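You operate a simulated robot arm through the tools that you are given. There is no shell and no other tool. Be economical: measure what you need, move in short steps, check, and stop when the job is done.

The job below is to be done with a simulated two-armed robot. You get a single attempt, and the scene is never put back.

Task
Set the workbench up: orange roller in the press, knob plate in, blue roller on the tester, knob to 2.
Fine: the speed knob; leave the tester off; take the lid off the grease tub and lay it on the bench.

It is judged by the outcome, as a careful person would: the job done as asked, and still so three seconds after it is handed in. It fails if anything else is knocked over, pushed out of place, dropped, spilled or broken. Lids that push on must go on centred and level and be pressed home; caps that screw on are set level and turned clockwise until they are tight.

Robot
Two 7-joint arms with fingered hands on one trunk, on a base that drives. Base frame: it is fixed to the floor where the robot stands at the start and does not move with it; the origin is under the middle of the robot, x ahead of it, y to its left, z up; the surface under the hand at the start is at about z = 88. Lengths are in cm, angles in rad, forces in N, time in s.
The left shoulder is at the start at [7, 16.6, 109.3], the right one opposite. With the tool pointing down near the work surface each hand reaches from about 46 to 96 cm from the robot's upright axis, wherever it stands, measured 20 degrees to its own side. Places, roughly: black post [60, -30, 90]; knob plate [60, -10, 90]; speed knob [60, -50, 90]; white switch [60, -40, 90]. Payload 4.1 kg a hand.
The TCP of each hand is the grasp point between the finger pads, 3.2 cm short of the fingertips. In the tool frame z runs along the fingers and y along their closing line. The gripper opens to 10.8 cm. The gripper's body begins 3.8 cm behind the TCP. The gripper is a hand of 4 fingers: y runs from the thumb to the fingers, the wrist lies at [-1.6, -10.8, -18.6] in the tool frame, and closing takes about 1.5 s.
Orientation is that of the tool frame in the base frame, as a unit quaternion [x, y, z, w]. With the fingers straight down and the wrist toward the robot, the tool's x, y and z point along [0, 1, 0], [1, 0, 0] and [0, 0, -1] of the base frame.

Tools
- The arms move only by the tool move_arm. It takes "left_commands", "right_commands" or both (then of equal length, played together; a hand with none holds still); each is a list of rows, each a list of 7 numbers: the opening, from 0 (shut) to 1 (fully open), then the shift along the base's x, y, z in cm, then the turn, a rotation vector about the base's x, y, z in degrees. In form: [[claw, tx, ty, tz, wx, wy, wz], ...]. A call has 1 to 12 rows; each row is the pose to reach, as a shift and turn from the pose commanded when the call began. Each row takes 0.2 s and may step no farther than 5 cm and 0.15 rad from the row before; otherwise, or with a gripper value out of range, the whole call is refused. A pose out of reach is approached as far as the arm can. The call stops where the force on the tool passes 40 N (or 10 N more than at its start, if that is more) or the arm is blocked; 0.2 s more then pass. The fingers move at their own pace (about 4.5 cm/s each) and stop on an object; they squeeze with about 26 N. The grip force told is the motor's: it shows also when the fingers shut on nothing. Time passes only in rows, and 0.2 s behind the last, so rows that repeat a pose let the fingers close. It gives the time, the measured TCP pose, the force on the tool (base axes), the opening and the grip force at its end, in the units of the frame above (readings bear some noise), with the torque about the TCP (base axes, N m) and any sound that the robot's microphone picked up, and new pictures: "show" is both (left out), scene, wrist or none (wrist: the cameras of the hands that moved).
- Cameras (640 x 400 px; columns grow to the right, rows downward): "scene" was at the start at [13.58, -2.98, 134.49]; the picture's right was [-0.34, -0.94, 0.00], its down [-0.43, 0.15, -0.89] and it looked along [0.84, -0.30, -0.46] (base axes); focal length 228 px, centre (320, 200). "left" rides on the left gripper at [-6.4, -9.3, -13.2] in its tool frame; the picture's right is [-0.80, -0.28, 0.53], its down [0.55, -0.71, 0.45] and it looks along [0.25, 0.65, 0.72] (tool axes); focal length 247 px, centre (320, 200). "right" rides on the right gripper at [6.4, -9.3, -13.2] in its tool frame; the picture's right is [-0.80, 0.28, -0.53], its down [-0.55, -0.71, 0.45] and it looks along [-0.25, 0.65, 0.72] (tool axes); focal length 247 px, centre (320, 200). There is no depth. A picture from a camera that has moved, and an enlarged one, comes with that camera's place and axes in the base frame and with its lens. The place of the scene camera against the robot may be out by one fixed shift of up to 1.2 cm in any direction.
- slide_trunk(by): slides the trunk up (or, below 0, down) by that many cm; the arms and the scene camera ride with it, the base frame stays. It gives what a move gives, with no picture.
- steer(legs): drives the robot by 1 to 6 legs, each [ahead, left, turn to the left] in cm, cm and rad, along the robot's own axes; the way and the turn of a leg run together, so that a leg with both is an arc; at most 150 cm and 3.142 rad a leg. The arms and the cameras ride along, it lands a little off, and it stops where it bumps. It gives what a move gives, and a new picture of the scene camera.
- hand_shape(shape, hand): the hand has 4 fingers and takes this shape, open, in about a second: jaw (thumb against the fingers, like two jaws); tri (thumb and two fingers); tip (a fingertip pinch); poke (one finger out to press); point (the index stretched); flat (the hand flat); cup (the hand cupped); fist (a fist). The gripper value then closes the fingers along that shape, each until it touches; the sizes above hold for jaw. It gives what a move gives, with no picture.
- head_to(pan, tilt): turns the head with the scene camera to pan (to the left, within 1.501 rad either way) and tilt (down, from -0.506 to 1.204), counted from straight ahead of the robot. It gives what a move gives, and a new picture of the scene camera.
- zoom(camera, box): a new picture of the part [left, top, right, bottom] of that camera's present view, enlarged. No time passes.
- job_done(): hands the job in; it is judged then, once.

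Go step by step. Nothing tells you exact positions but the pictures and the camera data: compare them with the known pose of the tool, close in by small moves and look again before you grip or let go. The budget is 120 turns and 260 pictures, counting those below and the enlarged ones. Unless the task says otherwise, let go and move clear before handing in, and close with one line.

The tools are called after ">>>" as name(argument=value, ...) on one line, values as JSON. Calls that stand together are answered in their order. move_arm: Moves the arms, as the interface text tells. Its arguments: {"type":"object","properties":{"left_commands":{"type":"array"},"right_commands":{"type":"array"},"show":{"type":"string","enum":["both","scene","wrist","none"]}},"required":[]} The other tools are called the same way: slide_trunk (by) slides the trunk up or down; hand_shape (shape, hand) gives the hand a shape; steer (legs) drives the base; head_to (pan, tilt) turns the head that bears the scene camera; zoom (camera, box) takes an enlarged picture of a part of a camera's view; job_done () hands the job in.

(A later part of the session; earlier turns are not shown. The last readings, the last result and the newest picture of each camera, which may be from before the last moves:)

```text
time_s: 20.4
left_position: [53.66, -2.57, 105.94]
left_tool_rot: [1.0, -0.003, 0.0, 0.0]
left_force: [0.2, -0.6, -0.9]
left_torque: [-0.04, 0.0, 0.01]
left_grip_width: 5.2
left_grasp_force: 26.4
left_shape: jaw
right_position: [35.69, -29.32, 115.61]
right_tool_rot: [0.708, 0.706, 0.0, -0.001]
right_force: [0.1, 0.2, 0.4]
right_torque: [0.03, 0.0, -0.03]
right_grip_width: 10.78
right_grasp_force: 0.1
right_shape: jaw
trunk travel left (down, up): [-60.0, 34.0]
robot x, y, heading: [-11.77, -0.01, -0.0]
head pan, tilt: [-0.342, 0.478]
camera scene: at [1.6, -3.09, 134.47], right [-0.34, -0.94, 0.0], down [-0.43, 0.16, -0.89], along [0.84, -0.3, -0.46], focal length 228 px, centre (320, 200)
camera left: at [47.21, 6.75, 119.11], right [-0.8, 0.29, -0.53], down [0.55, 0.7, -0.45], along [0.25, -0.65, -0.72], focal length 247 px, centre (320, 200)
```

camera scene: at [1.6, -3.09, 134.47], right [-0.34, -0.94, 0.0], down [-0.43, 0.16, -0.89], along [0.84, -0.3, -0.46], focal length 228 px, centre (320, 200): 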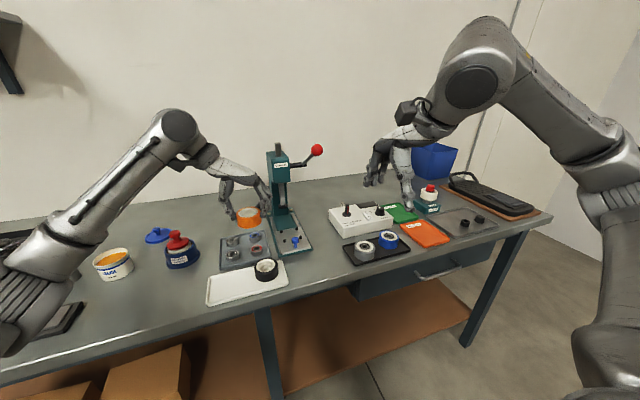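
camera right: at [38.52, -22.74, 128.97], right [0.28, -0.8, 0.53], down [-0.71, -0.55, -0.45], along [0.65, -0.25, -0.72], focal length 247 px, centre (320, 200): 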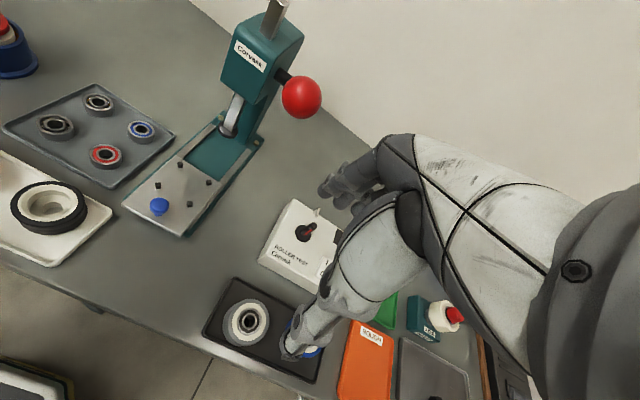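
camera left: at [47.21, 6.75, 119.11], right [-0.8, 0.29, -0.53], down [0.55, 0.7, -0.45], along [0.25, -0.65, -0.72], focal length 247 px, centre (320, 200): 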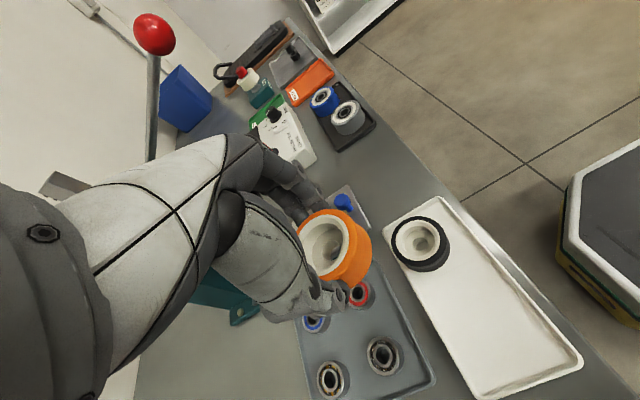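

Roller is held well. I move over the pins at a safe height and check from the cameras.

>>> move_arm(left_commands=[[0.2, 2, -4, 0, 0, 0, 0], [0.2, 4, -8, -1, 0, 0, 0], [0.2, 5.6, -11.5, -3, 0, 0, 0], [0.2, 5.6, -11.5, -5, 0, 0, 0]])

>>> zoom(camera="scene", box=[230, 180, 350, 270])

>>> zoom(camera="left", box=[240, 160, 440, 340])

```text
time_s: 21.4
left_position: [59.44, -13.94, 101.01]
left_tool_rot: [1.0, -0.002, -0.001, 0.0]
left_force: [-0.6, 0.4, -0.4]
left_torque: [0.02, 0.0, 0.02]
left_grip_width: 5.15
left_grasp_force: 26.0
left_shape: jaw
right_position: [35.7, -29.16, 115.67]
right_tool_rot: [0.708, 0.707, -0.001, 0.0]
right_force: [0.6, 0.7, 0.3]
right_torque: [-0.02, 0.0, 0.01]
right_grip_width: 10.76
right_grasp_force: 0.1
right_shape: jaw
trunk travel left (down, up): [-60.0, 34.0]
robot x, y, heading: [-12.14, 0.03, -0.0]
head pan, tilt: [-0.342, 0.478]
camera scene: at [1.62, -2.89, 134.48], right [-0.34, -0.94, 0.0], down [-0.43, 0.15, -0.89], along [0.84, -0.3, -0.46], focal length 228 px, centre (320, 200)
camera left: at [52.82, -4.61, 114.09], right [-0.8, 0.28, -0.53], down [0.55, 0.7, -0.45], along [0.25, -0.65, -0.72], focal length 247 px, centre (320, 200)
```

scene: 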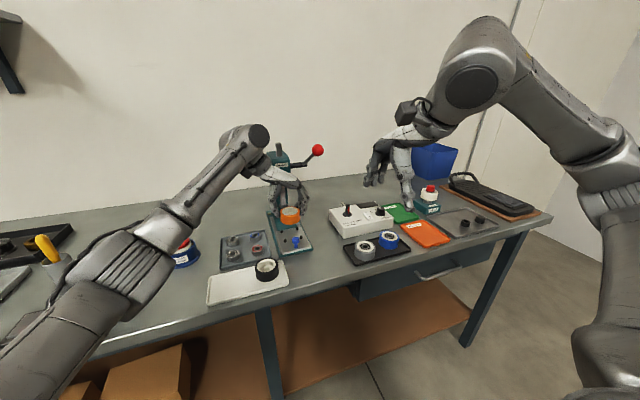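
left: 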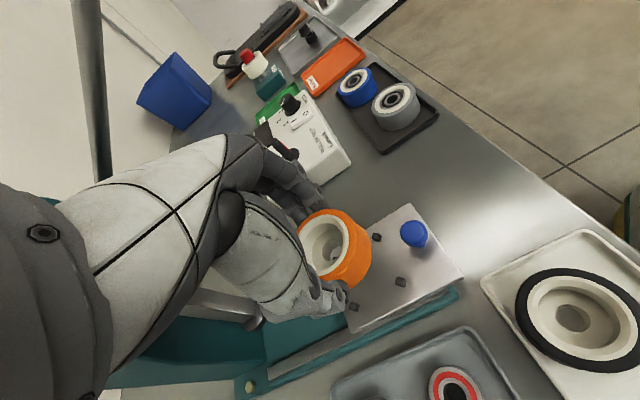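

```text
4.44 times, centred on (290, 225) of scene
camera zoom: at [1.62, -2.89, 134.48], right [-0.34, -0.94, 0.0], down [-0.43, 0.15, -0.89], along [0.84, -0.3, -0.46], focal length 1013 px, centre (453, 89)
```

zoom: 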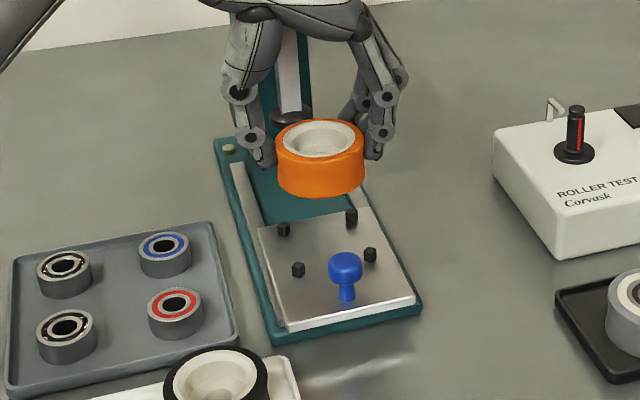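

```text
2.22 times, centred on (340, 250) of left
camera zoom: at [52.82, -4.61, 114.09], right [-0.8, 0.28, -0.53], down [0.55, 0.7, -0.45], along [0.25, -0.65, -0.72], focal length 549 px, centre (276, 89)
```

zoom: 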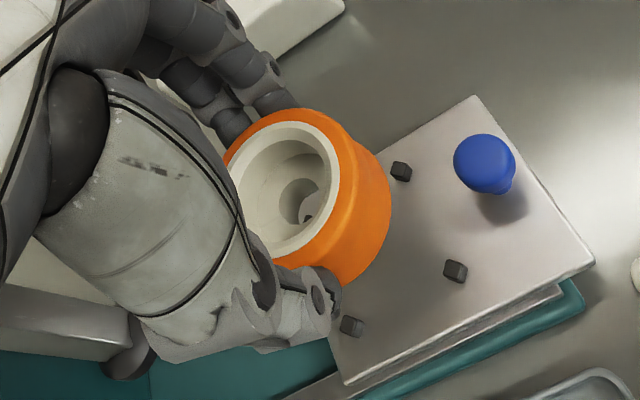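

From two views the pin tops are at z≈91.4 and centre on about (59.0, -14.15). The roller sits ~0.3 cm toward me from the TCP. I shift slightly and lower most of the way.

>>> move_arm(left_commands=[[0.2, -0.15, -0.2, -1.5, 0, 0, 0], [0.2, -0.15, -0.2, -3.5, 0, 0, 0], [0.2, -0.15, -0.2, -4.6, 0, 0, 0], [0.2, -0.15, -0.2, -4.6, 0, 0, 0]], show="wrist")

>>> zoom(camera="scene", box=[255, 190, 335, 250])

>>> zoom(camera="left", box=[280, 180, 420, 320])

```text
time_s: 22.4
left_position: [59.09, -14.24, 96.29]
left_tool_rot: [1.0, -0.001, -0.001, 0.0]
left_force: [0.4, -0.4, -1.1]
left_torque: [0.03, 0.01, -0.01]
left_grip_width: 5.19
left_grasp_force: 26.0
left_shape: jaw
right_position: [35.63, -29.47, 115.74]
right_tool_rot: [0.708, 0.706, 0.0, -0.001]
right_force: [0.2, 0.0, 0.3]
right_torque: [-0.03, -0.02, 0.01]
right_grip_width: 10.73
right_grasp_force: 0.0
right_shape: jaw
trunk travel left (down, up): [-60.0, 34.0]
robot x, y, heading: [-12.01, -0.06, 0.001]
head pan, tilt: [-0.342, 0.478]
camera left: at [52.42, -4.89, 109.41], right [-0.8, 0.29, -0.53], down [0.55, 0.7, -0.45], along [0.25, -0.65, -0.72], focal length 247 px, centre (320, 200)
```

left: 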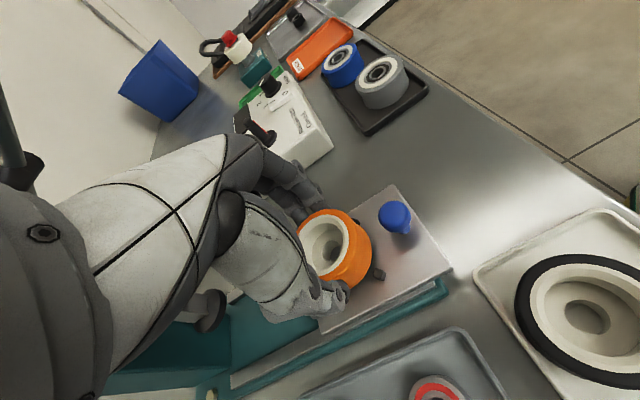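

```text
6.67 times, centred on (295, 220) of scene
camera zoom: at [1.56, -3.0, 134.48], right [-0.34, -0.94, 0.0], down [-0.43, 0.16, -0.89], along [0.84, -0.3, -0.46], focal length 1520 px, centre (487, 67)
```

zoom: 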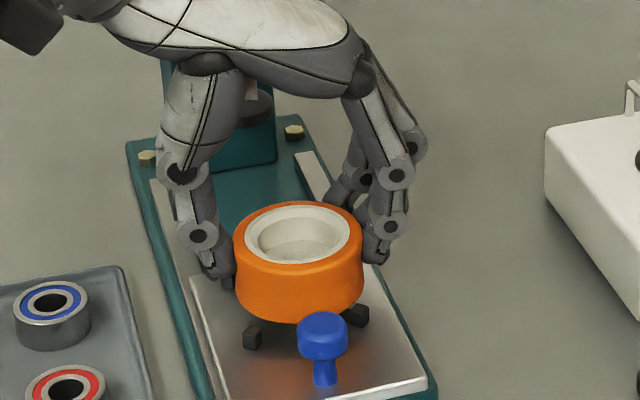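

```text
2.86 times, centred on (350, 250) of left
camera zoom: at [52.42, -4.89, 109.41], right [-0.8, 0.29, -0.53], down [0.55, 0.7, -0.45], along [0.25, -0.65, -0.72], focal length 706 px, centre (234, 57)
```

zoom: 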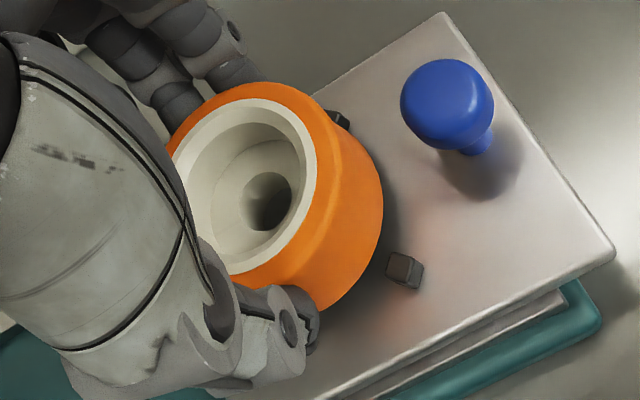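

The roller is nearly centred over the pins; I shift 0.2 cm away and lower to contact in small steps.

>>> move_arm(left_commands=[[0.2, 0.2, 0, 0, 0, 0, 0], [0.2, 0.2, 0, -0.5, 0, 0, 0], [0.2, 0.2, 0, -0.9, 0, 0, 0], [0.2, 0.2, 0, -1.2, 0, 0, 0], [0.2, 0.2, 0, -1.4, 0, 0, 0]], show="wrist")

>>> zoom(camera="scene", box=[255, 190, 335, 250])

>>> zoom(camera="left", box=[280, 180, 420, 320])

```text
time_s: 23.6
left_position: [59.2, -14.14, 95.29]
left_tool_rot: [1.0, -0.001, 0.002, 0.002]
left_force: [4.0, 2.6, 13.5]
left_torque: [-0.06, -0.05, 0.02]
left_grip_width: 5.21
left_grasp_force: 26.1
left_shape: jaw
right_position: [35.58, -29.24, 115.71]
right_tool_rot: [0.708, 0.706, 0.0, 0.0]
right_force: [0.4, 0.4, -0.1]
right_torque: [-0.03, 0.02, -0.01]
right_grip_width: 10.74
right_grasp_force: 0.0
right_shape: jaw
trunk travel left (down, up): [-60.0, 34.0]
robot x, y, heading: [-11.77, 0.01, -0.003]
head pan, tilt: [-0.342, 0.478]
camera left: at [52.61, -4.76, 108.23], right [-0.8, 0.28, -0.54], down [0.55, 0.7, -0.45], along [0.25, -0.65, -0.72], focal length 247 px, centre (320, 200)
```

left: 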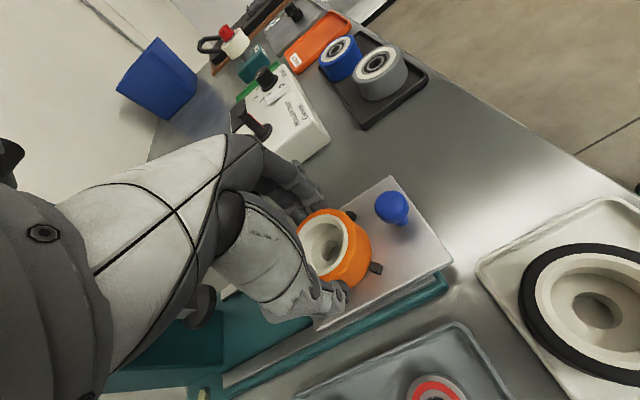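

```text
6.67 times, centred on (295, 220) of scene
camera zoom: at [1.42, -2.94, 134.53], right [-0.34, -0.94, 0.0], down [-0.43, 0.16, -0.89], along [0.84, -0.3, -0.46], focal length 1520 px, centre (487, 67)
```

zoom: 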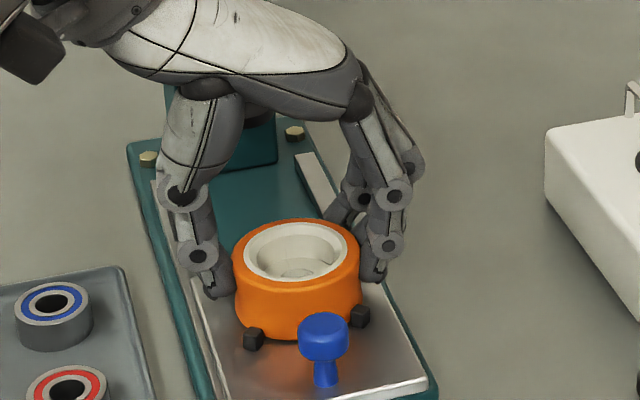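

```text
2.86 times, centred on (350, 250) of left
camera zoom: at [52.61, -4.76, 108.23], right [-0.8, 0.28, -0.54], down [0.55, 0.7, -0.45], along [0.25, -0.65, -0.72], focal length 706 px, centre (234, 57)
```

zoom: 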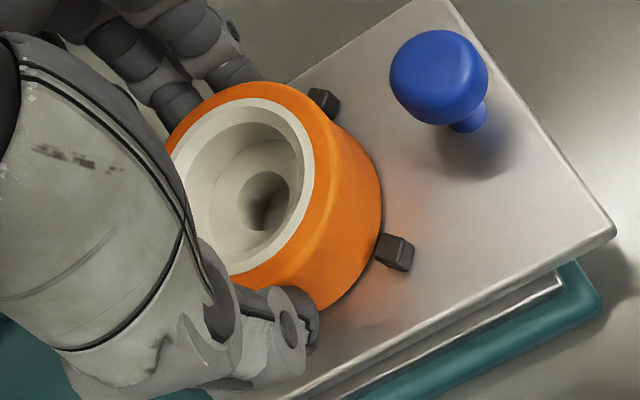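

Contact at 13 N, with a slight sideways push toward +x/+y, so one pin may be rubbing. I nudge that way to see whether it settles lower.

>>> move_arm(left_commands=[[0.2, 0.15, 0.1, 0.1, 0, 0, 0], [0.2, 0.25, 0.15, 0.1, 0, 0, 0], [0.2, 0.25, 0.15, 0, 0, 0, 0]], show="none")

>>> zoom(camera="scene", box=[265, 200, 325, 245])

>>> zoom(camera="left", box=[300, 200, 400, 300])

```text
time_s: 24.4
left_position: [59.41, -14.11, 95.11]
left_tool_rot: [1.0, -0.001, 0.0, 0.0]
left_force: [-2.5, -1.5, 13.7]
left_torque: [-0.23, 0.03, -0.03]
left_grip_width: 5.22
left_grasp_force: 26.3
left_shape: jaw
right_position: [35.38, -29.43, 115.79]
right_tool_rot: [0.708, 0.706, 0.001, 0.001]
right_force: [-0.3, 0.2, 0.3]
right_torque: [0.03, 0.0, 0.01]
right_grip_width: 10.77
right_grasp_force: 0.1
right_shape: jaw
trunk travel left (down, up): [-60.0, 34.0]
robot x, y, heading: [-12.3, -0.42, -0.005]
head pan, tilt: [-0.342, 0.478]
```

```text
8.89 times, centred on (295, 222) of scene
camera zoom: at [1.31, -3.0, 134.52], right [-0.34, -0.94, 0.0], down [-0.43, 0.16, -0.89], along [0.84, -0.3, -0.46], focal length 2027 px, centre (542, 0)
```

zoom: 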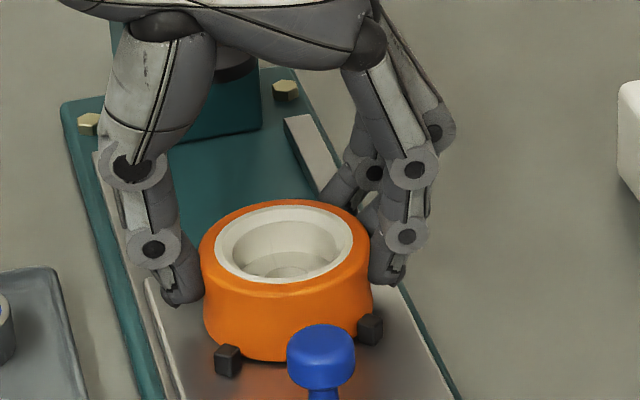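

```text
4.00 times, centred on (350, 250) of left
camera zoom: at [52.84, -4.76, 108.24], right [-0.8, 0.29, -0.53], down [0.55, 0.7, -0.45], along [0.25, -0.65, -0.72], focal length 988 px, centre (200, 0)
```

zoom: 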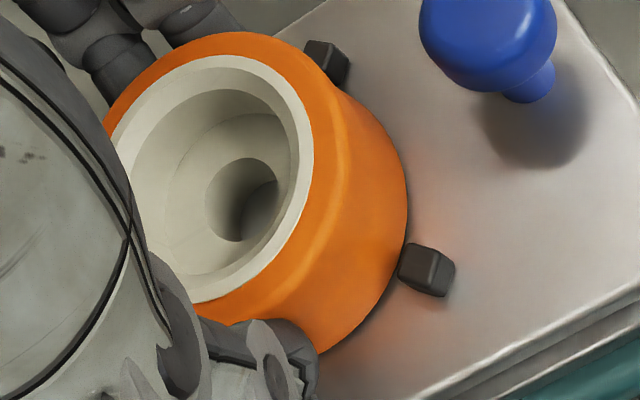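

The roller's foot sits on the plate between the pins. I ease the load and open slightly.

>>> move_arm(left_commands=[[0.2, 0, 0, 0.15, 0, 0, 0], [0.55, 0, 0, 0.15, 0, 0, 0], [0.62, 0, 0, 0.15, 0, 0, 0], [0.62, 0, 0, 0.15, 0, 0, 0], [0.62, 0, 0, 0.15, 0, 0, 0]], show="none")

>>> zoom(camera="scene", box=[265, 200, 325, 245])

>>> zoom(camera="left", box=[280, 180, 420, 320])

```text
time_s: 25.6
left_position: [59.57, -14.1, 95.02]
left_tool_rot: [1.0, 0.0, 0.0, 0.0]
left_force: [1.1, 0.2, -0.5]
left_torque: [0.01, 0.0, -0.02]
left_grip_width: 6.65
left_grasp_force: 0.2
left_shape: jaw
right_position: [35.73, -29.37, 115.67]
right_tool_rot: [0.708, 0.706, -0.001, -0.001]
right_force: [0.1, 0.5, -0.4]
right_torque: [0.01, 0.01, 0.01]
right_grip_width: 10.76
right_grasp_force: 0.1
right_shape: jaw
trunk travel left (down, up): [-60.0, 34.0]
robot x, y, heading: [-11.79, 0.08, 0.001]
head pan, tilt: [-0.342, 0.478]
```

```text
8.89 times, centred on (295, 222) of scene
camera zoom: at [1.58, -3.01, 134.48], right [-0.34, -0.94, 0.0], down [-0.43, 0.16, -0.89], along [0.84, -0.3, -0.46], focal length 2027 px, centre (542, 0)
```

zoom: 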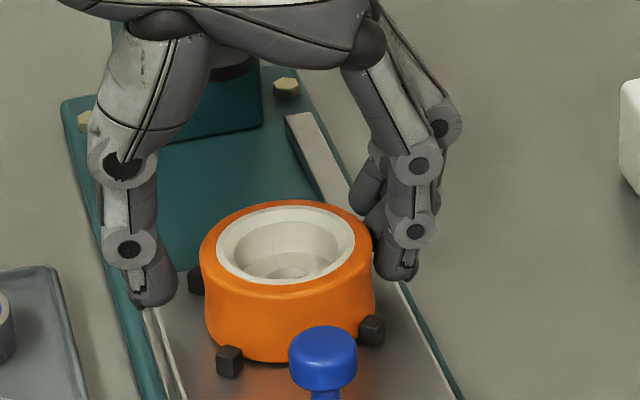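

```text
2.86 times, centred on (350, 250) of left
camera zoom: at [53.04, -4.72, 108.14], right [-0.8, 0.29, -0.53], down [0.55, 0.7, -0.45], along [0.25, -0.65, -0.72], focal length 706 px, centre (234, 57)
```

zoom: 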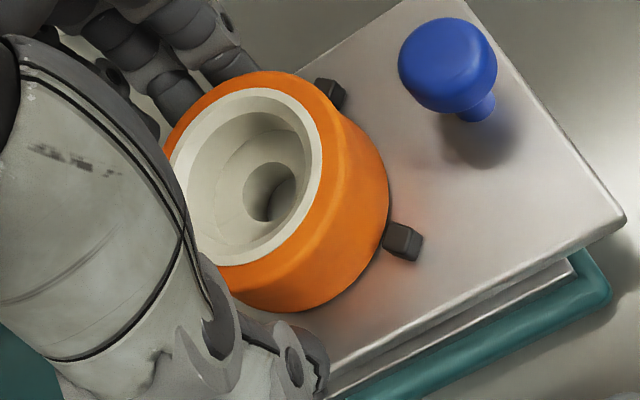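

The roller stands level between the four pins. I rise, turn the hand back and withdraw in front of the knob to push the plate in from behind.

>>> move_arm(left_commands=[[0.62, 0, 0, 3, 0, 0, 0], [0.62, 0, 0, 7, 0, 0, 0], [0.62, -2, 0, 10, 0, 0, 8.2], [0.3, -4, 0, 10, 0, 0, 16.4], [0.3, -6, 0, 10, 0, 0, 24.6], [0, -8, 0, 10, 0, 0, 32.8], [0, -10, 0, 10, 0, 0, 41], [0, -12, 0, 10, 0, 0, 49.2], [0, -13, 0, 10, 0, 0, 57.4], [0, -14, 0, 10, 0, 0, 65.6], [0, -15, 0, 10, 0, 0, 73.8], [0, -15, 0, 10, 0, 0, 82]])

>>> zoom(camera="scene", box=[240, 140, 340, 260])

```text
time_s: 28.2
left_position: [44.48, -14.12, 105.05]
left_tool_rot: [0.755, 0.655, -0.001, 0.0]
left_force: [-0.6, -1.1, -0.2]
left_torque: [0.02, 0.0, 0.0]
left_grip_width: 0.0
left_grasp_force: 26.1
left_shape: jaw
right_position: [35.67, -29.38, 115.66]
right_tool_rot: [0.708, 0.706, 0.001, 0.0]
right_force: [0.3, -0.3, -1.2]
right_torque: [-0.03, 0.03, -0.01]
right_grip_width: 10.76
right_grasp_force: 0.1
right_shape: jaw
trunk travel left (down, up): [-60.0, 34.0]
robot x, y, heading: [-11.71, 0.14, -0.003]
head pan, tilt: [-0.342, 0.478]
camera scene: at [1.52, -3.08, 134.48], right [-0.34, -0.94, 0.0], down [-0.43, 0.16, -0.89], along [0.84, -0.3, -0.46], focal length 228 px, centre (320, 200)
camera left: at [34.26, -19.16, 118.18], right [-0.39, -0.75, -0.53], down [-0.62, 0.64, -0.45], along [0.68, 0.16, -0.72], focal length 247 px, centre (320, 200)
```

scene: 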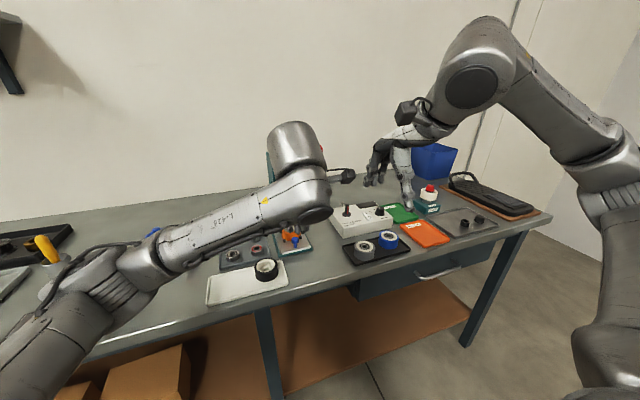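
left: 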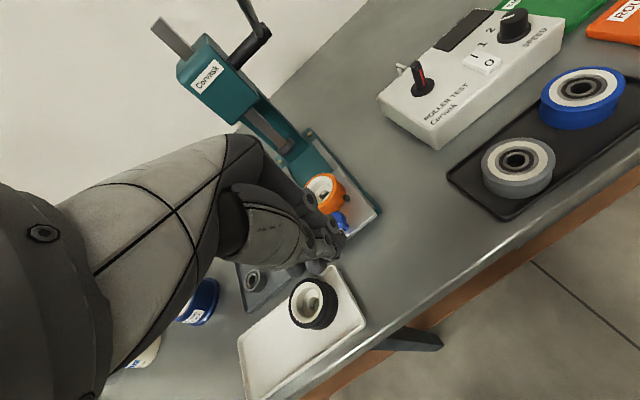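

```text
3.33 times, centred on (290, 200) of scene
camera zoom: at [1.52, -3.08, 134.48], right [-0.34, -0.94, 0.0], down [-0.43, 0.16, -0.89], along [0.84, -0.3, -0.46], focal length 760 px, centre (420, 200)
```

zoom: 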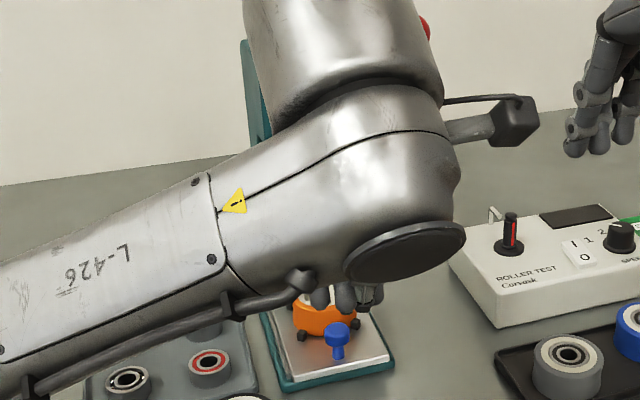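

The left arm hides the view; the right hand is better placed to push the knob. I retract the left and bring the right, closed and tilted 30° forward, in front of the press.

>>> move_arm(left_commands=[[0, 0, 4, 2, 0, 0, 0], [0, 0, 8, 4, 0, 0, 0], [0, 0, 12, 6, 0, 0, 0], [0, 0, 16, 8, 0, 0, 0], [0, 0, 20, 9, 0, 0, 0], [0, 0, 24, 10, 0, 0, 0], [0, 0, 28, 10, 0, 0, 0], [0, 0, 30, 10, 0, 0, 0], [0, 0, 30, 10, 0, 0, 0], [0, 0, 30, 10, 0, 0, 0], [0, 0, 30, 10, 0, 0, 0]], right_commands=[[0, 0, 0, 0, 0, -7.5, 0], [0, 0, 0, 0, 0, -15, 0], [0, 0, 0, 0, 0, -22.5, 0], [0, 0, 0, 0, 0, -30, 0], [0, 1, 2, -1, 0, -30, 0], [0, 2, 5, -2, 0, -30, 0], [0, 3, 8, -4, 0, -30, 0], [0, 4, 11, -6, 0, -30, 0], [0, 5, 13, -8, 0, -30, 0], [0, 7, 15.2, -10, 0, -30, 0], [0, 7, 15.2, -13, 0, -30, 0]])

>>> zoom(camera="scene", box=[220, 160, 360, 280])

```text
time_s: 30.6
left_position: [44.56, 15.86, 115.07]
left_tool_rot: [0.755, 0.656, 0.0, 0.0]
left_force: [0.0, -0.2, -0.8]
left_torque: [0.01, 0.0, -0.01]
left_grip_width: 0.01
left_grasp_force: 26.4
left_shape: jaw
right_position: [42.74, -14.29, 102.61]
right_tool_rot: [0.685, 0.681, 0.184, 0.182]
right_force: [0.5, -0.4, 0.6]
right_torque: [0.03, -0.02, -0.01]
right_grip_width: 0.02
right_grasp_force: 25.9
right_shape: jaw
trunk travel left (down, up): [-60.0, 34.0]
robot x, y, heading: [-12.21, -0.12, 0.001]
head pan, tilt: [-0.342, 0.478]
camera scene: at [1.49, -3.1, 134.49], right [-0.34, -0.94, 0.0], down [-0.43, 0.16, -0.89], along [0.84, -0.3, -0.46], focal length 228 px, centre (320, 200)
camera right: at [28.19, -7.94, 109.52], right [-0.02, -0.8, 0.6], down [-0.39, -0.55, -0.74], along [0.92, -0.25, -0.3], focal length 247 px, centre (320, 200)
camera left: at [34.28, 10.76, 128.23], right [-0.39, -0.75, -0.53], down [-0.62, 0.64, -0.45], along [0.68, 0.16, -0.72], focal length 247 px, centre (320, 200)
```

scene: 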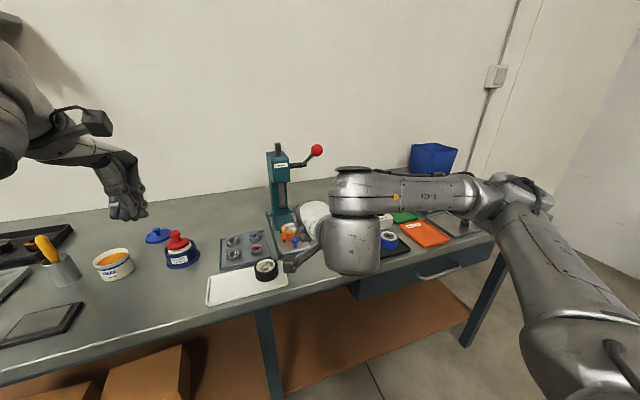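
right: 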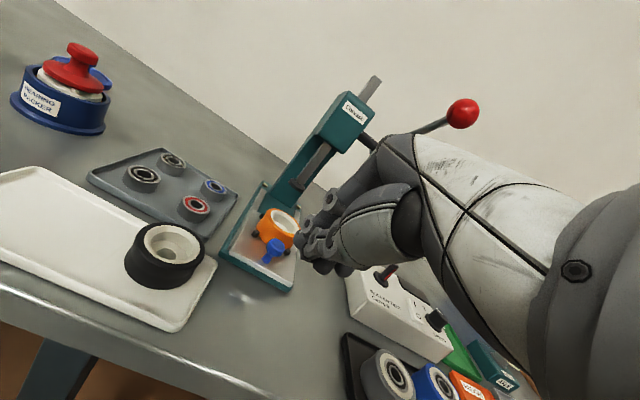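
left: 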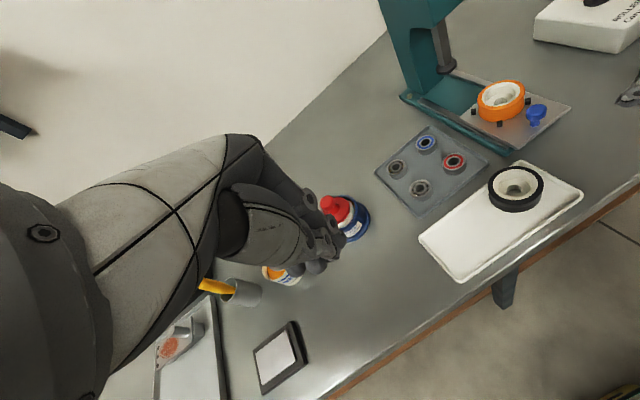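

```text
3.33 times, centred on (290, 220) of scene
camera zoom: at [1.49, -3.1, 134.49], right [-0.34, -0.94, 0.0], down [-0.43, 0.16, -0.89], along [0.84, -0.3, -0.46], focal length 760 px, centre (420, 133)
```

zoom: 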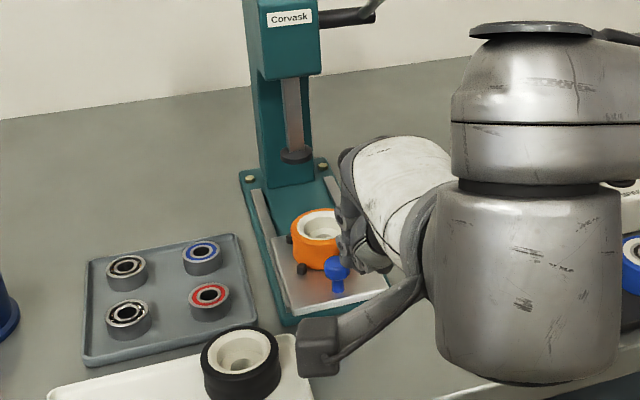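

The knob is at (53.5, -14.2) from the left camera. I lower the right fingertips just in front of it.

>>> move_arm(right_commands=[[0, 1, 0.1, -3, 0, -30, 0], [0, 2, 0.1, -6, 0, -30, 0], [0, 3.5, 0.1, -7.8, 0, -30, 0]])

```text
refused: row 1 steps farther than a row can; nothing moved
```

>>> move_arm(right_commands=[[0, 1, 0.1, -3, 0, 0, 0], [0, 2, 0.1, -6, 0, 0, 0], [0, 3.5, 0.1, -7.8, 0, 0, 0]])

>>> zoom(camera="left", box=[420, 40, 600, 180])

>>> zoom(camera="right", box=[200, 150, 400, 310])

```text
time_s: 31.4
left_position: [44.69, 15.79, 115.09]
left_tool_rot: [0.755, 0.655, 0.0, -0.001]
left_force: [-0.2, 1.0, 0.1]
left_torque: [-0.01, 0.02, -0.01]
left_grip_width: 0.0
left_grasp_force: 26.2
left_shape: jaw
right_position: [46.36, -14.15, 95.0]
right_tool_rot: [0.684, 0.682, 0.183, 0.183]
right_force: [0.4, 0.7, 0.4]
right_torque: [0.0, 0.0, -0.01]
right_grip_width: 0.0
right_grasp_force: 26.1
right_shape: jaw
trunk travel left (down, up): [-60.0, 34.0]
robot x, y, heading: [-12.21, 0.32, -0.006]
head pan, tilt: [-0.342, 0.478]
camera scene: at [1.62, -2.99, 134.48], right [-0.34, -0.94, 0.0], down [-0.43, 0.16, -0.89], along [0.84, -0.3, -0.46], focal length 228 px, centre (320, 200)
camera right: at [31.77, -7.74, 101.9], right [-0.02, -0.8, 0.6], down [-0.39, -0.55, -0.74], along [0.92, -0.25, -0.3], focal length 247 px, centre (320, 200)
```

scene: 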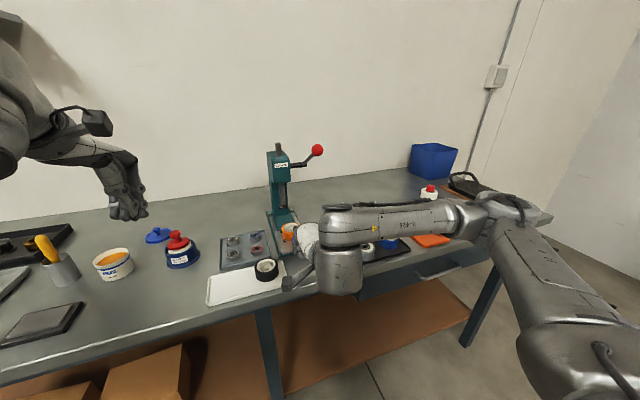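
right: 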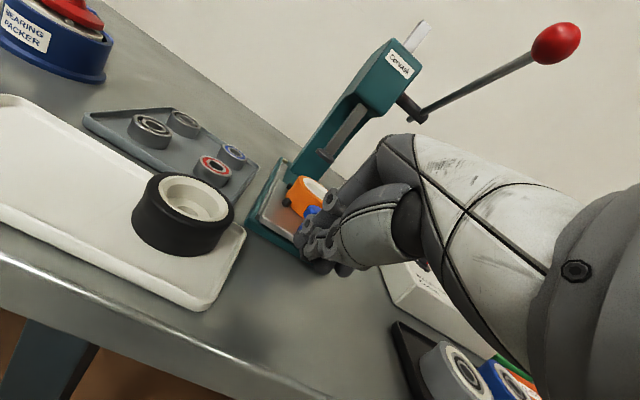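

```text
2.86 times, centred on (510, 110) of left
camera zoom: at [34.41, 10.87, 128.17], right [-0.39, -0.75, -0.53], down [-0.62, 0.64, -0.45], along [0.68, 0.15, -0.72], focal length 706 px, centre (-223, 457)
```

zoom: 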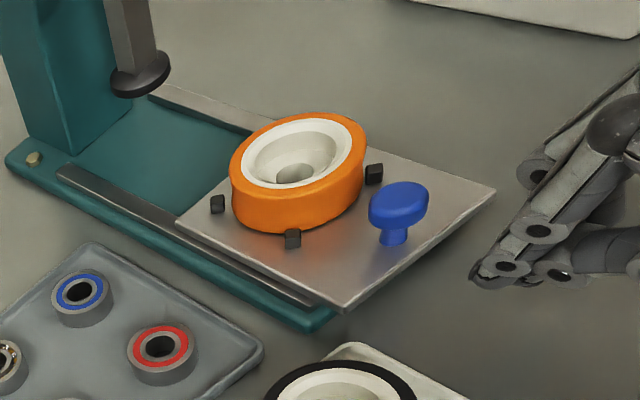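

```text
2.50 times, centred on (300, 230) of right
camera zoom: at [31.77, -7.74, 101.9], right [-0.02, -0.8, 0.6], down [-0.39, -0.55, -0.74], along [0.92, -0.25, -0.3], focal length 617 px, centre (370, 125)
```

zoom: 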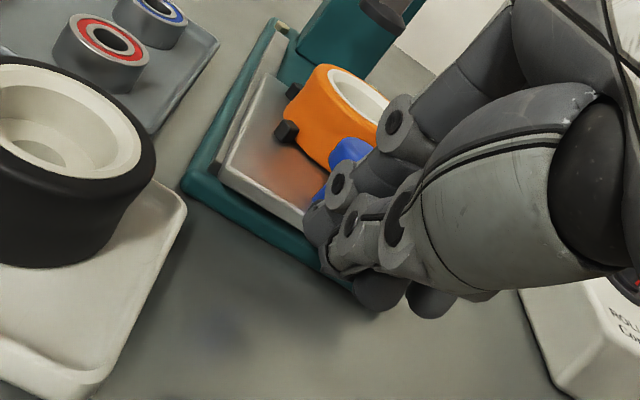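

Fingertips are level with the knob, about 3 cm in front of it. I push forward 5 cm first and check the motion.

>>> move_arm(right_commands=[[0, 1.5, 0, 0, 0, 0, 0], [0, 2.5, 0, 0, 0, 0, 0], [0, 3.2, 0, 0, 0, 0, 0], [0, 4, 0, 0, 0, 0, 0], [0, 5, 0, 0, 0, 0, 0]], show="none")

>>> zoom(camera="left", box=[420, 40, 600, 180])

```text
time_s: 32.6
left_position: [44.48, 15.89, 115.08]
left_tool_rot: [0.755, 0.655, 0.0, 0.0]
left_force: [-1.3, -0.5, -0.4]
left_torque: [-0.01, 0.03, 0.0]
left_grip_width: 0.0
left_grasp_force: 26.2
left_shape: jaw
right_position: [51.15, -14.12, 95.0]
right_tool_rot: [0.684, 0.682, 0.183, 0.183]
right_force: [-1.4, 1.0, 0.7]
right_torque: [0.0, 0.06, 0.01]
right_grip_width: 0.01
right_grasp_force: 25.8
right_shape: jaw
trunk travel left (down, up): [-60.0, 34.0]
robot x, y, heading: [-12.12, -0.09, -0.002]
head pan, tilt: [-0.342, 0.478]
```

```text
2.86 times, centred on (510, 110) of left
camera zoom: at [34.32, 10.87, 128.2], right [-0.39, -0.75, -0.53], down [-0.62, 0.64, -0.45], along [0.68, 0.15, -0.72], focal length 706 px, centre (-223, 457)
```

zoom: 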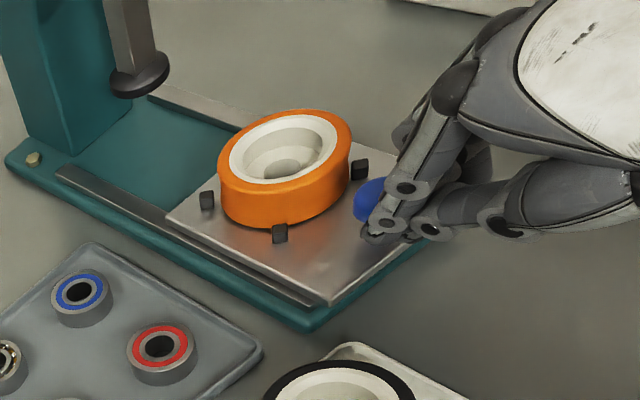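

The plate slides easily (1.4 N). I continue pushing.

>>> move_arm(right_commands=[[0, 1, 0, 0, 0, 0, 0], [0, 2, 0, 0, 0, 0, 0], [0, 3, 0, 0, 0, 0, 0], [0, 4, 0, 0, 0, 0, 0], [0, 5, 0, 0, 0, 0, 0], [0, 6, 0, 0, 0, 0, 0], [0, 7, 0, 0, 0, 0, 0]], show="none")

>>> zoom(camera="left", box=[370, 0, 570, 160])

>>> zoom(camera="right", box=[200, 50, 460, 310])

```text
time_s: 34.2
left_position: [44.59, 15.9, 115.03]
left_tool_rot: [0.755, 0.656, 0.0, 0.0]
left_force: [0.3, 0.3, -0.4]
left_torque: [0.02, -0.02, 0.01]
left_grip_width: 0.0
left_grasp_force: 26.4
left_shape: jaw
right_position: [58.22, -13.97, 94.74]
right_tool_rot: [0.684, 0.682, 0.182, 0.183]
right_force: [-1.1, -0.1, 0.2]
right_torque: [0.03, 0.02, -0.04]
right_grip_width: 0.0
right_grasp_force: 25.9
right_shape: jaw
trunk travel left (down, up): [-60.0, 34.0]
robot x, y, heading: [-12.54, -0.17, 0.002]
head pan, tilt: [-0.342, 0.478]
```

```text
2.50 times, centred on (470, 80) of left
camera zoom: at [34.35, 10.88, 128.19], right [-0.39, -0.75, -0.53], down [-0.62, 0.64, -0.45], along [0.68, 0.15, -0.72], focal length 617 px, centre (-55, 500)
```

zoom: 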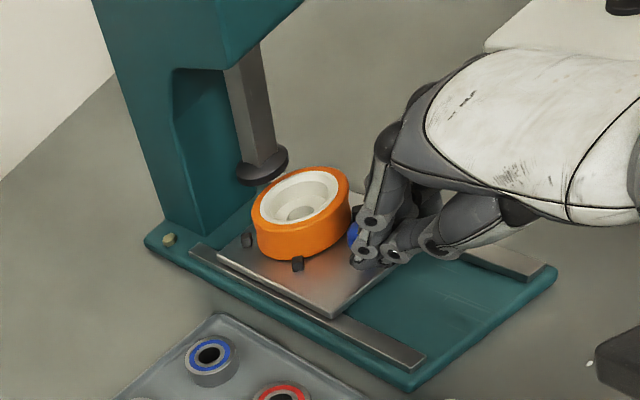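

```text
1.54 times, centred on (330, 180) of right
camera zoom: at [43.66, -7.5, 101.79], right [-0.02, -0.8, 0.6], down [-0.39, -0.55, -0.74], along [0.92, -0.25, -0.3], focal length 380 px, centre (305, 231)
```

zoom: 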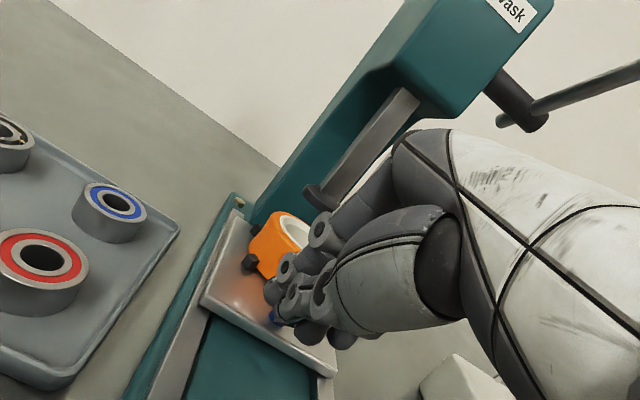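

It continues smoothly and the roller should pass beneath the ram. I advance 3 cm more.

>>> move_arm(right_commands=[[0, 0.8, 0, 0, 0, 0, 0], [0, 1.6, 0, 0, 0, 0, 0], [0, 2.4, 0, 0, 0, 0, 0], [0, 3, 0, 0, 0, 0, 0]], show="none")

>>> zoom(camera="left", box=[370, 0, 570, 160])

>>> zoom(camera="right", box=[200, 50, 460, 310])

```text
time_s: 35.2
left_position: [44.35, 16.0, 115.18]
left_tool_rot: [0.755, 0.655, 0.0, 0.001]
left_force: [-0.2, 0.6, 0.5]
left_torque: [0.03, 0.01, -0.04]
left_grip_width: 0.0
left_grasp_force: 26.1
left_shape: jaw
right_position: [60.99, -13.95, 95.01]
right_tool_rot: [0.684, 0.682, 0.183, 0.183]
right_force: [-7.7, 1.2, -0.3]
right_torque: [0.02, 0.17, 0.03]
right_grip_width: 0.0
right_grasp_force: 26.2
right_shape: jaw
trunk travel left (down, up): [-60.0, 34.0]
robot x, y, heading: [-12.29, 0.21, -0.002]
head pan, tilt: [-0.342, 0.478]
```

```text
2.50 times, centred on (470, 80) of left
camera zoom: at [34.14, 10.91, 128.26], right [-0.39, -0.75, -0.53], down [-0.62, 0.64, -0.45], along [0.68, 0.15, -0.72], focal length 617 px, centre (-55, 500)
```

zoom: 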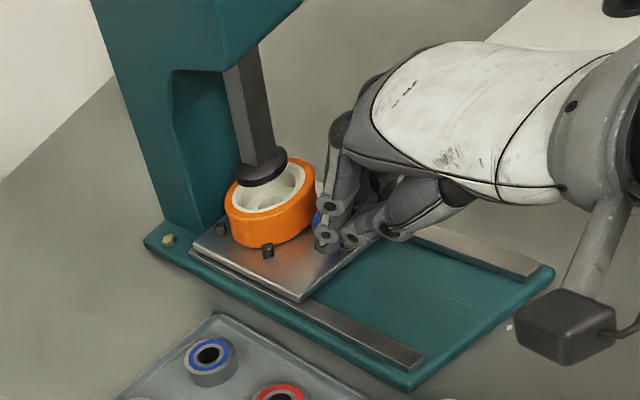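

```text
1.54 times, centred on (330, 180) of right
camera zoom: at [46.47, -7.61, 101.79], right [-0.02, -0.8, 0.6], down [-0.39, -0.55, -0.74], along [0.92, -0.25, -0.3], focal length 380 px, centre (305, 231)
```

zoom: 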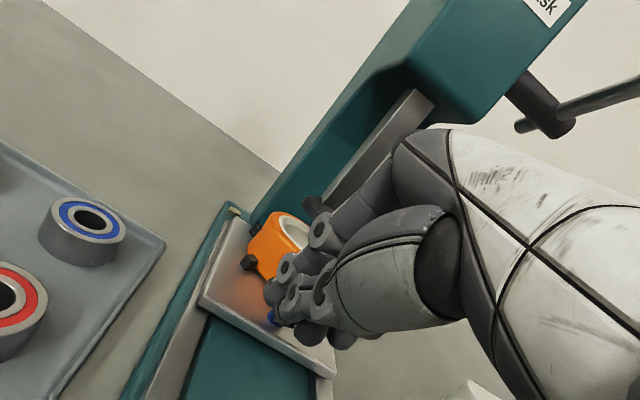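

Force rose to 8 N, and the roller is under the ram. I push slightly more to confirm the end stop.

>>> move_arm(right_commands=[[0, 0.3, 0, 0, 0, 0, 0], [0, 0.6, 0, 0, 0, 0, 0], [0, 0.9, 0, 0, 0, 0, 0]], show="none")

>>> zoom(camera="left", box=[370, 0, 570, 160])

```text
time_s: 36.0
left_position: [44.07, 15.97, 115.39]
left_tool_rot: [0.755, 0.656, 0.002, 0.002]
left_force: [-0.4, -0.4, -0.5]
left_torque: [-0.01, -0.01, -0.01]
left_grip_width: 0.0
left_grasp_force: 26.0
left_shape: jaw
right_position: [61.53, -13.84, 95.18]
right_tool_rot: [0.683, 0.683, 0.185, 0.184]
right_force: [-35.1, 6.9, 2.5]
right_torque: [0.14, 0.78, 0.09]
right_grip_width: 0.0
right_grasp_force: 26.0
right_shape: jaw
trunk travel left (down, up): [-60.0, 34.0]
robot x, y, heading: [-11.97, -0.03, 0.002]
head pan, tilt: [-0.342, 0.478]
```

```text
2.50 times, centred on (470, 80) of left
camera zoom: at [33.71, 10.99, 128.42], right [-0.39, -0.75, -0.53], down [-0.62, 0.64, -0.45], along [0.68, 0.15, -0.72], focal length 617 px, centre (-55, 500)
```

zoom: 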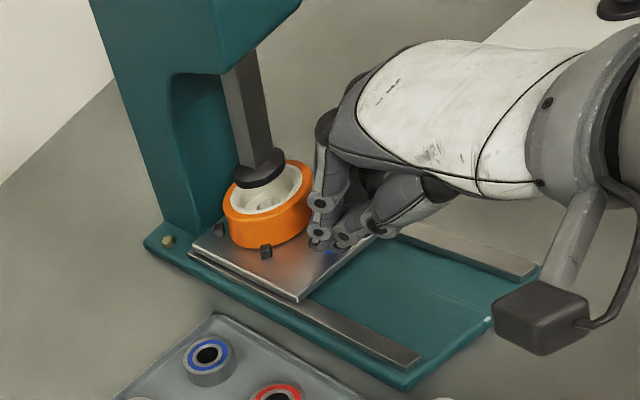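

Hard stop reached (35 N), so the plate is fully in. I back the right hand off straight, then look.

>>> move_arm(right_commands=[[0, -0.6, 0, 0, 0, 0, 0], [0, -2, 0, 0, 0, 0, 0], [0, -5, 0, 0, 0, 0, 0], [0, -9, 0, 2, 0, 0, 0], [0, -13, 0, 5, 0, 0, 0], [0, -16, -2, 9, 0, 0, 0], [0, -19, -5, 12, 0, 0, 0], [0, -21, -9, 14, 0, 0, 0], [0, -21, -13, 16, 0, 0, 0]], show="scene")

>>> zoom(camera="left", box=[370, 0, 570, 160])

>>> zoom(camera="scene", box=[230, 140, 350, 270])

```text
refused: row 6 steps farther than a row can; nothing moved
```

```text
2.50 times, centred on (470, 80) of left
camera zoom: at [33.71, 10.99, 128.42], right [-0.39, -0.75, -0.53], down [-0.62, 0.64, -0.45], along [0.68, 0.15, -0.72], focal length 617 px, centre (-55, 500)
```

zoom: 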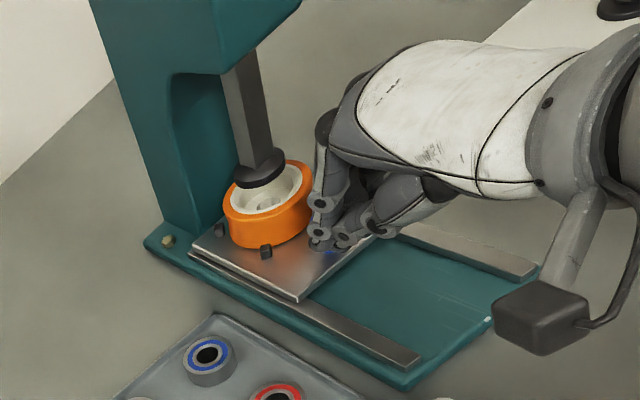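

```text
3.08 times, centred on (290, 205) of scene
camera zoom: at [0.89, -2.86, 134.56], right [-0.34, -0.94, 0.0], down [-0.43, 0.15, -0.89], along [0.84, -0.3, -0.46], focal length 702 px, centre (412, 185)
```

zoom: 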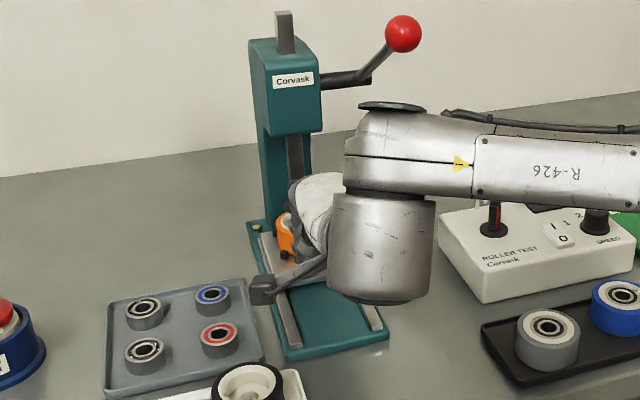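

One step was too long; I repeat the retreat with shorter rows.

>>> move_arm(right_commands=[[0, -0.6, 0, 0, 0, 0, 0], [0, -2, 0, 0, 0, 0, 0], [0, -5, 0, 0, 0, 0, 0], [0, -8, 0, 2, 0, 0, 0], [0, -11, 0, 4, 0, 0, 0], [0, -14, -1, 7, 0, 0, 0], [0, -16, -4, 10, 0, 0, 0], [0, -18, -7, 13, 0, 0, 0], [0, -18, -10, 16, 0, 0, 0], [0, -18, -14, 18, 0, 0, 0]], show="scene")

>>> zoom(camera="left", box=[370, 0, 570, 160])

>>> zoom(camera="scene", box=[230, 140, 350, 270])

```text
time_s: 38.2
left_position: [44.36, 15.82, 115.2]
left_tool_rot: [0.755, 0.656, 0.0, -0.002]
left_force: [-0.7, -0.1, 1.7]
left_torque: [0.02, -0.05, 0.02]
left_grip_width: 0.0
left_grasp_force: 26.3
left_shape: jaw
right_position: [43.99, -28.38, 112.99]
right_tool_rot: [0.684, 0.682, 0.184, 0.183]
right_force: [-0.9, 1.0, 0.4]
right_torque: [-0.03, -0.03, 0.0]
right_grip_width: 0.02
right_grasp_force: 25.9
right_shape: jaw
trunk travel left (down, up): [-60.0, 34.0]
robot x, y, heading: [-11.98, -0.42, -0.001]
head pan, tilt: [-0.342, 0.478]
camera scene: at [1.37, -3.16, 134.5], right [-0.34, -0.94, 0.0], down [-0.43, 0.16, -0.89], along [0.84, -0.3, -0.46], focal length 228 px, centre (320, 200)
```

scene: 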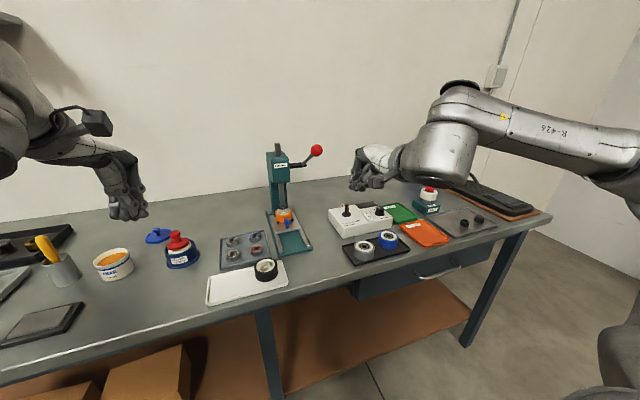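

```text
2.50 times, centred on (470, 80) of left
camera zoom: at [34.16, 10.71, 128.28], right [-0.39, -0.75, -0.53], down [-0.62, 0.64, -0.45], along [0.68, 0.16, -0.72], focal length 617 px, centre (-55, 500)
```

zoom: 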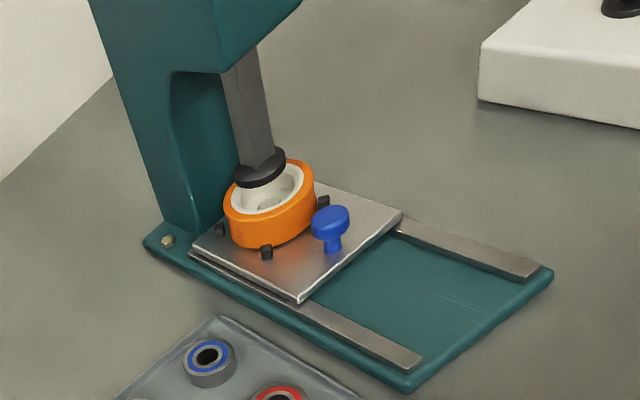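

```text
3.08 times, centred on (290, 205) of scene
camera zoom: at [1.37, -3.16, 134.5], right [-0.34, -0.94, 0.0], down [-0.43, 0.16, -0.89], along [0.84, -0.3, -0.46], focal length 702 px, centre (412, 185)
```

zoom: 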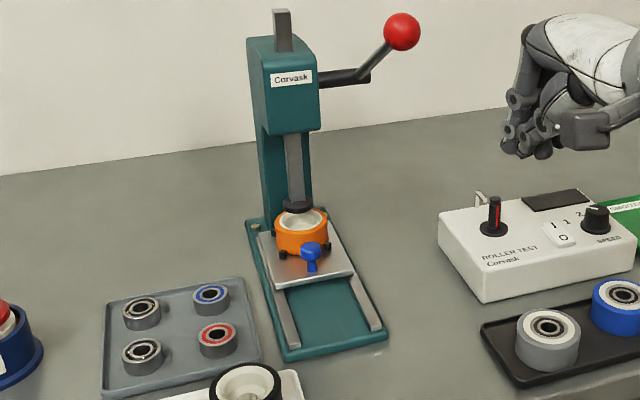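

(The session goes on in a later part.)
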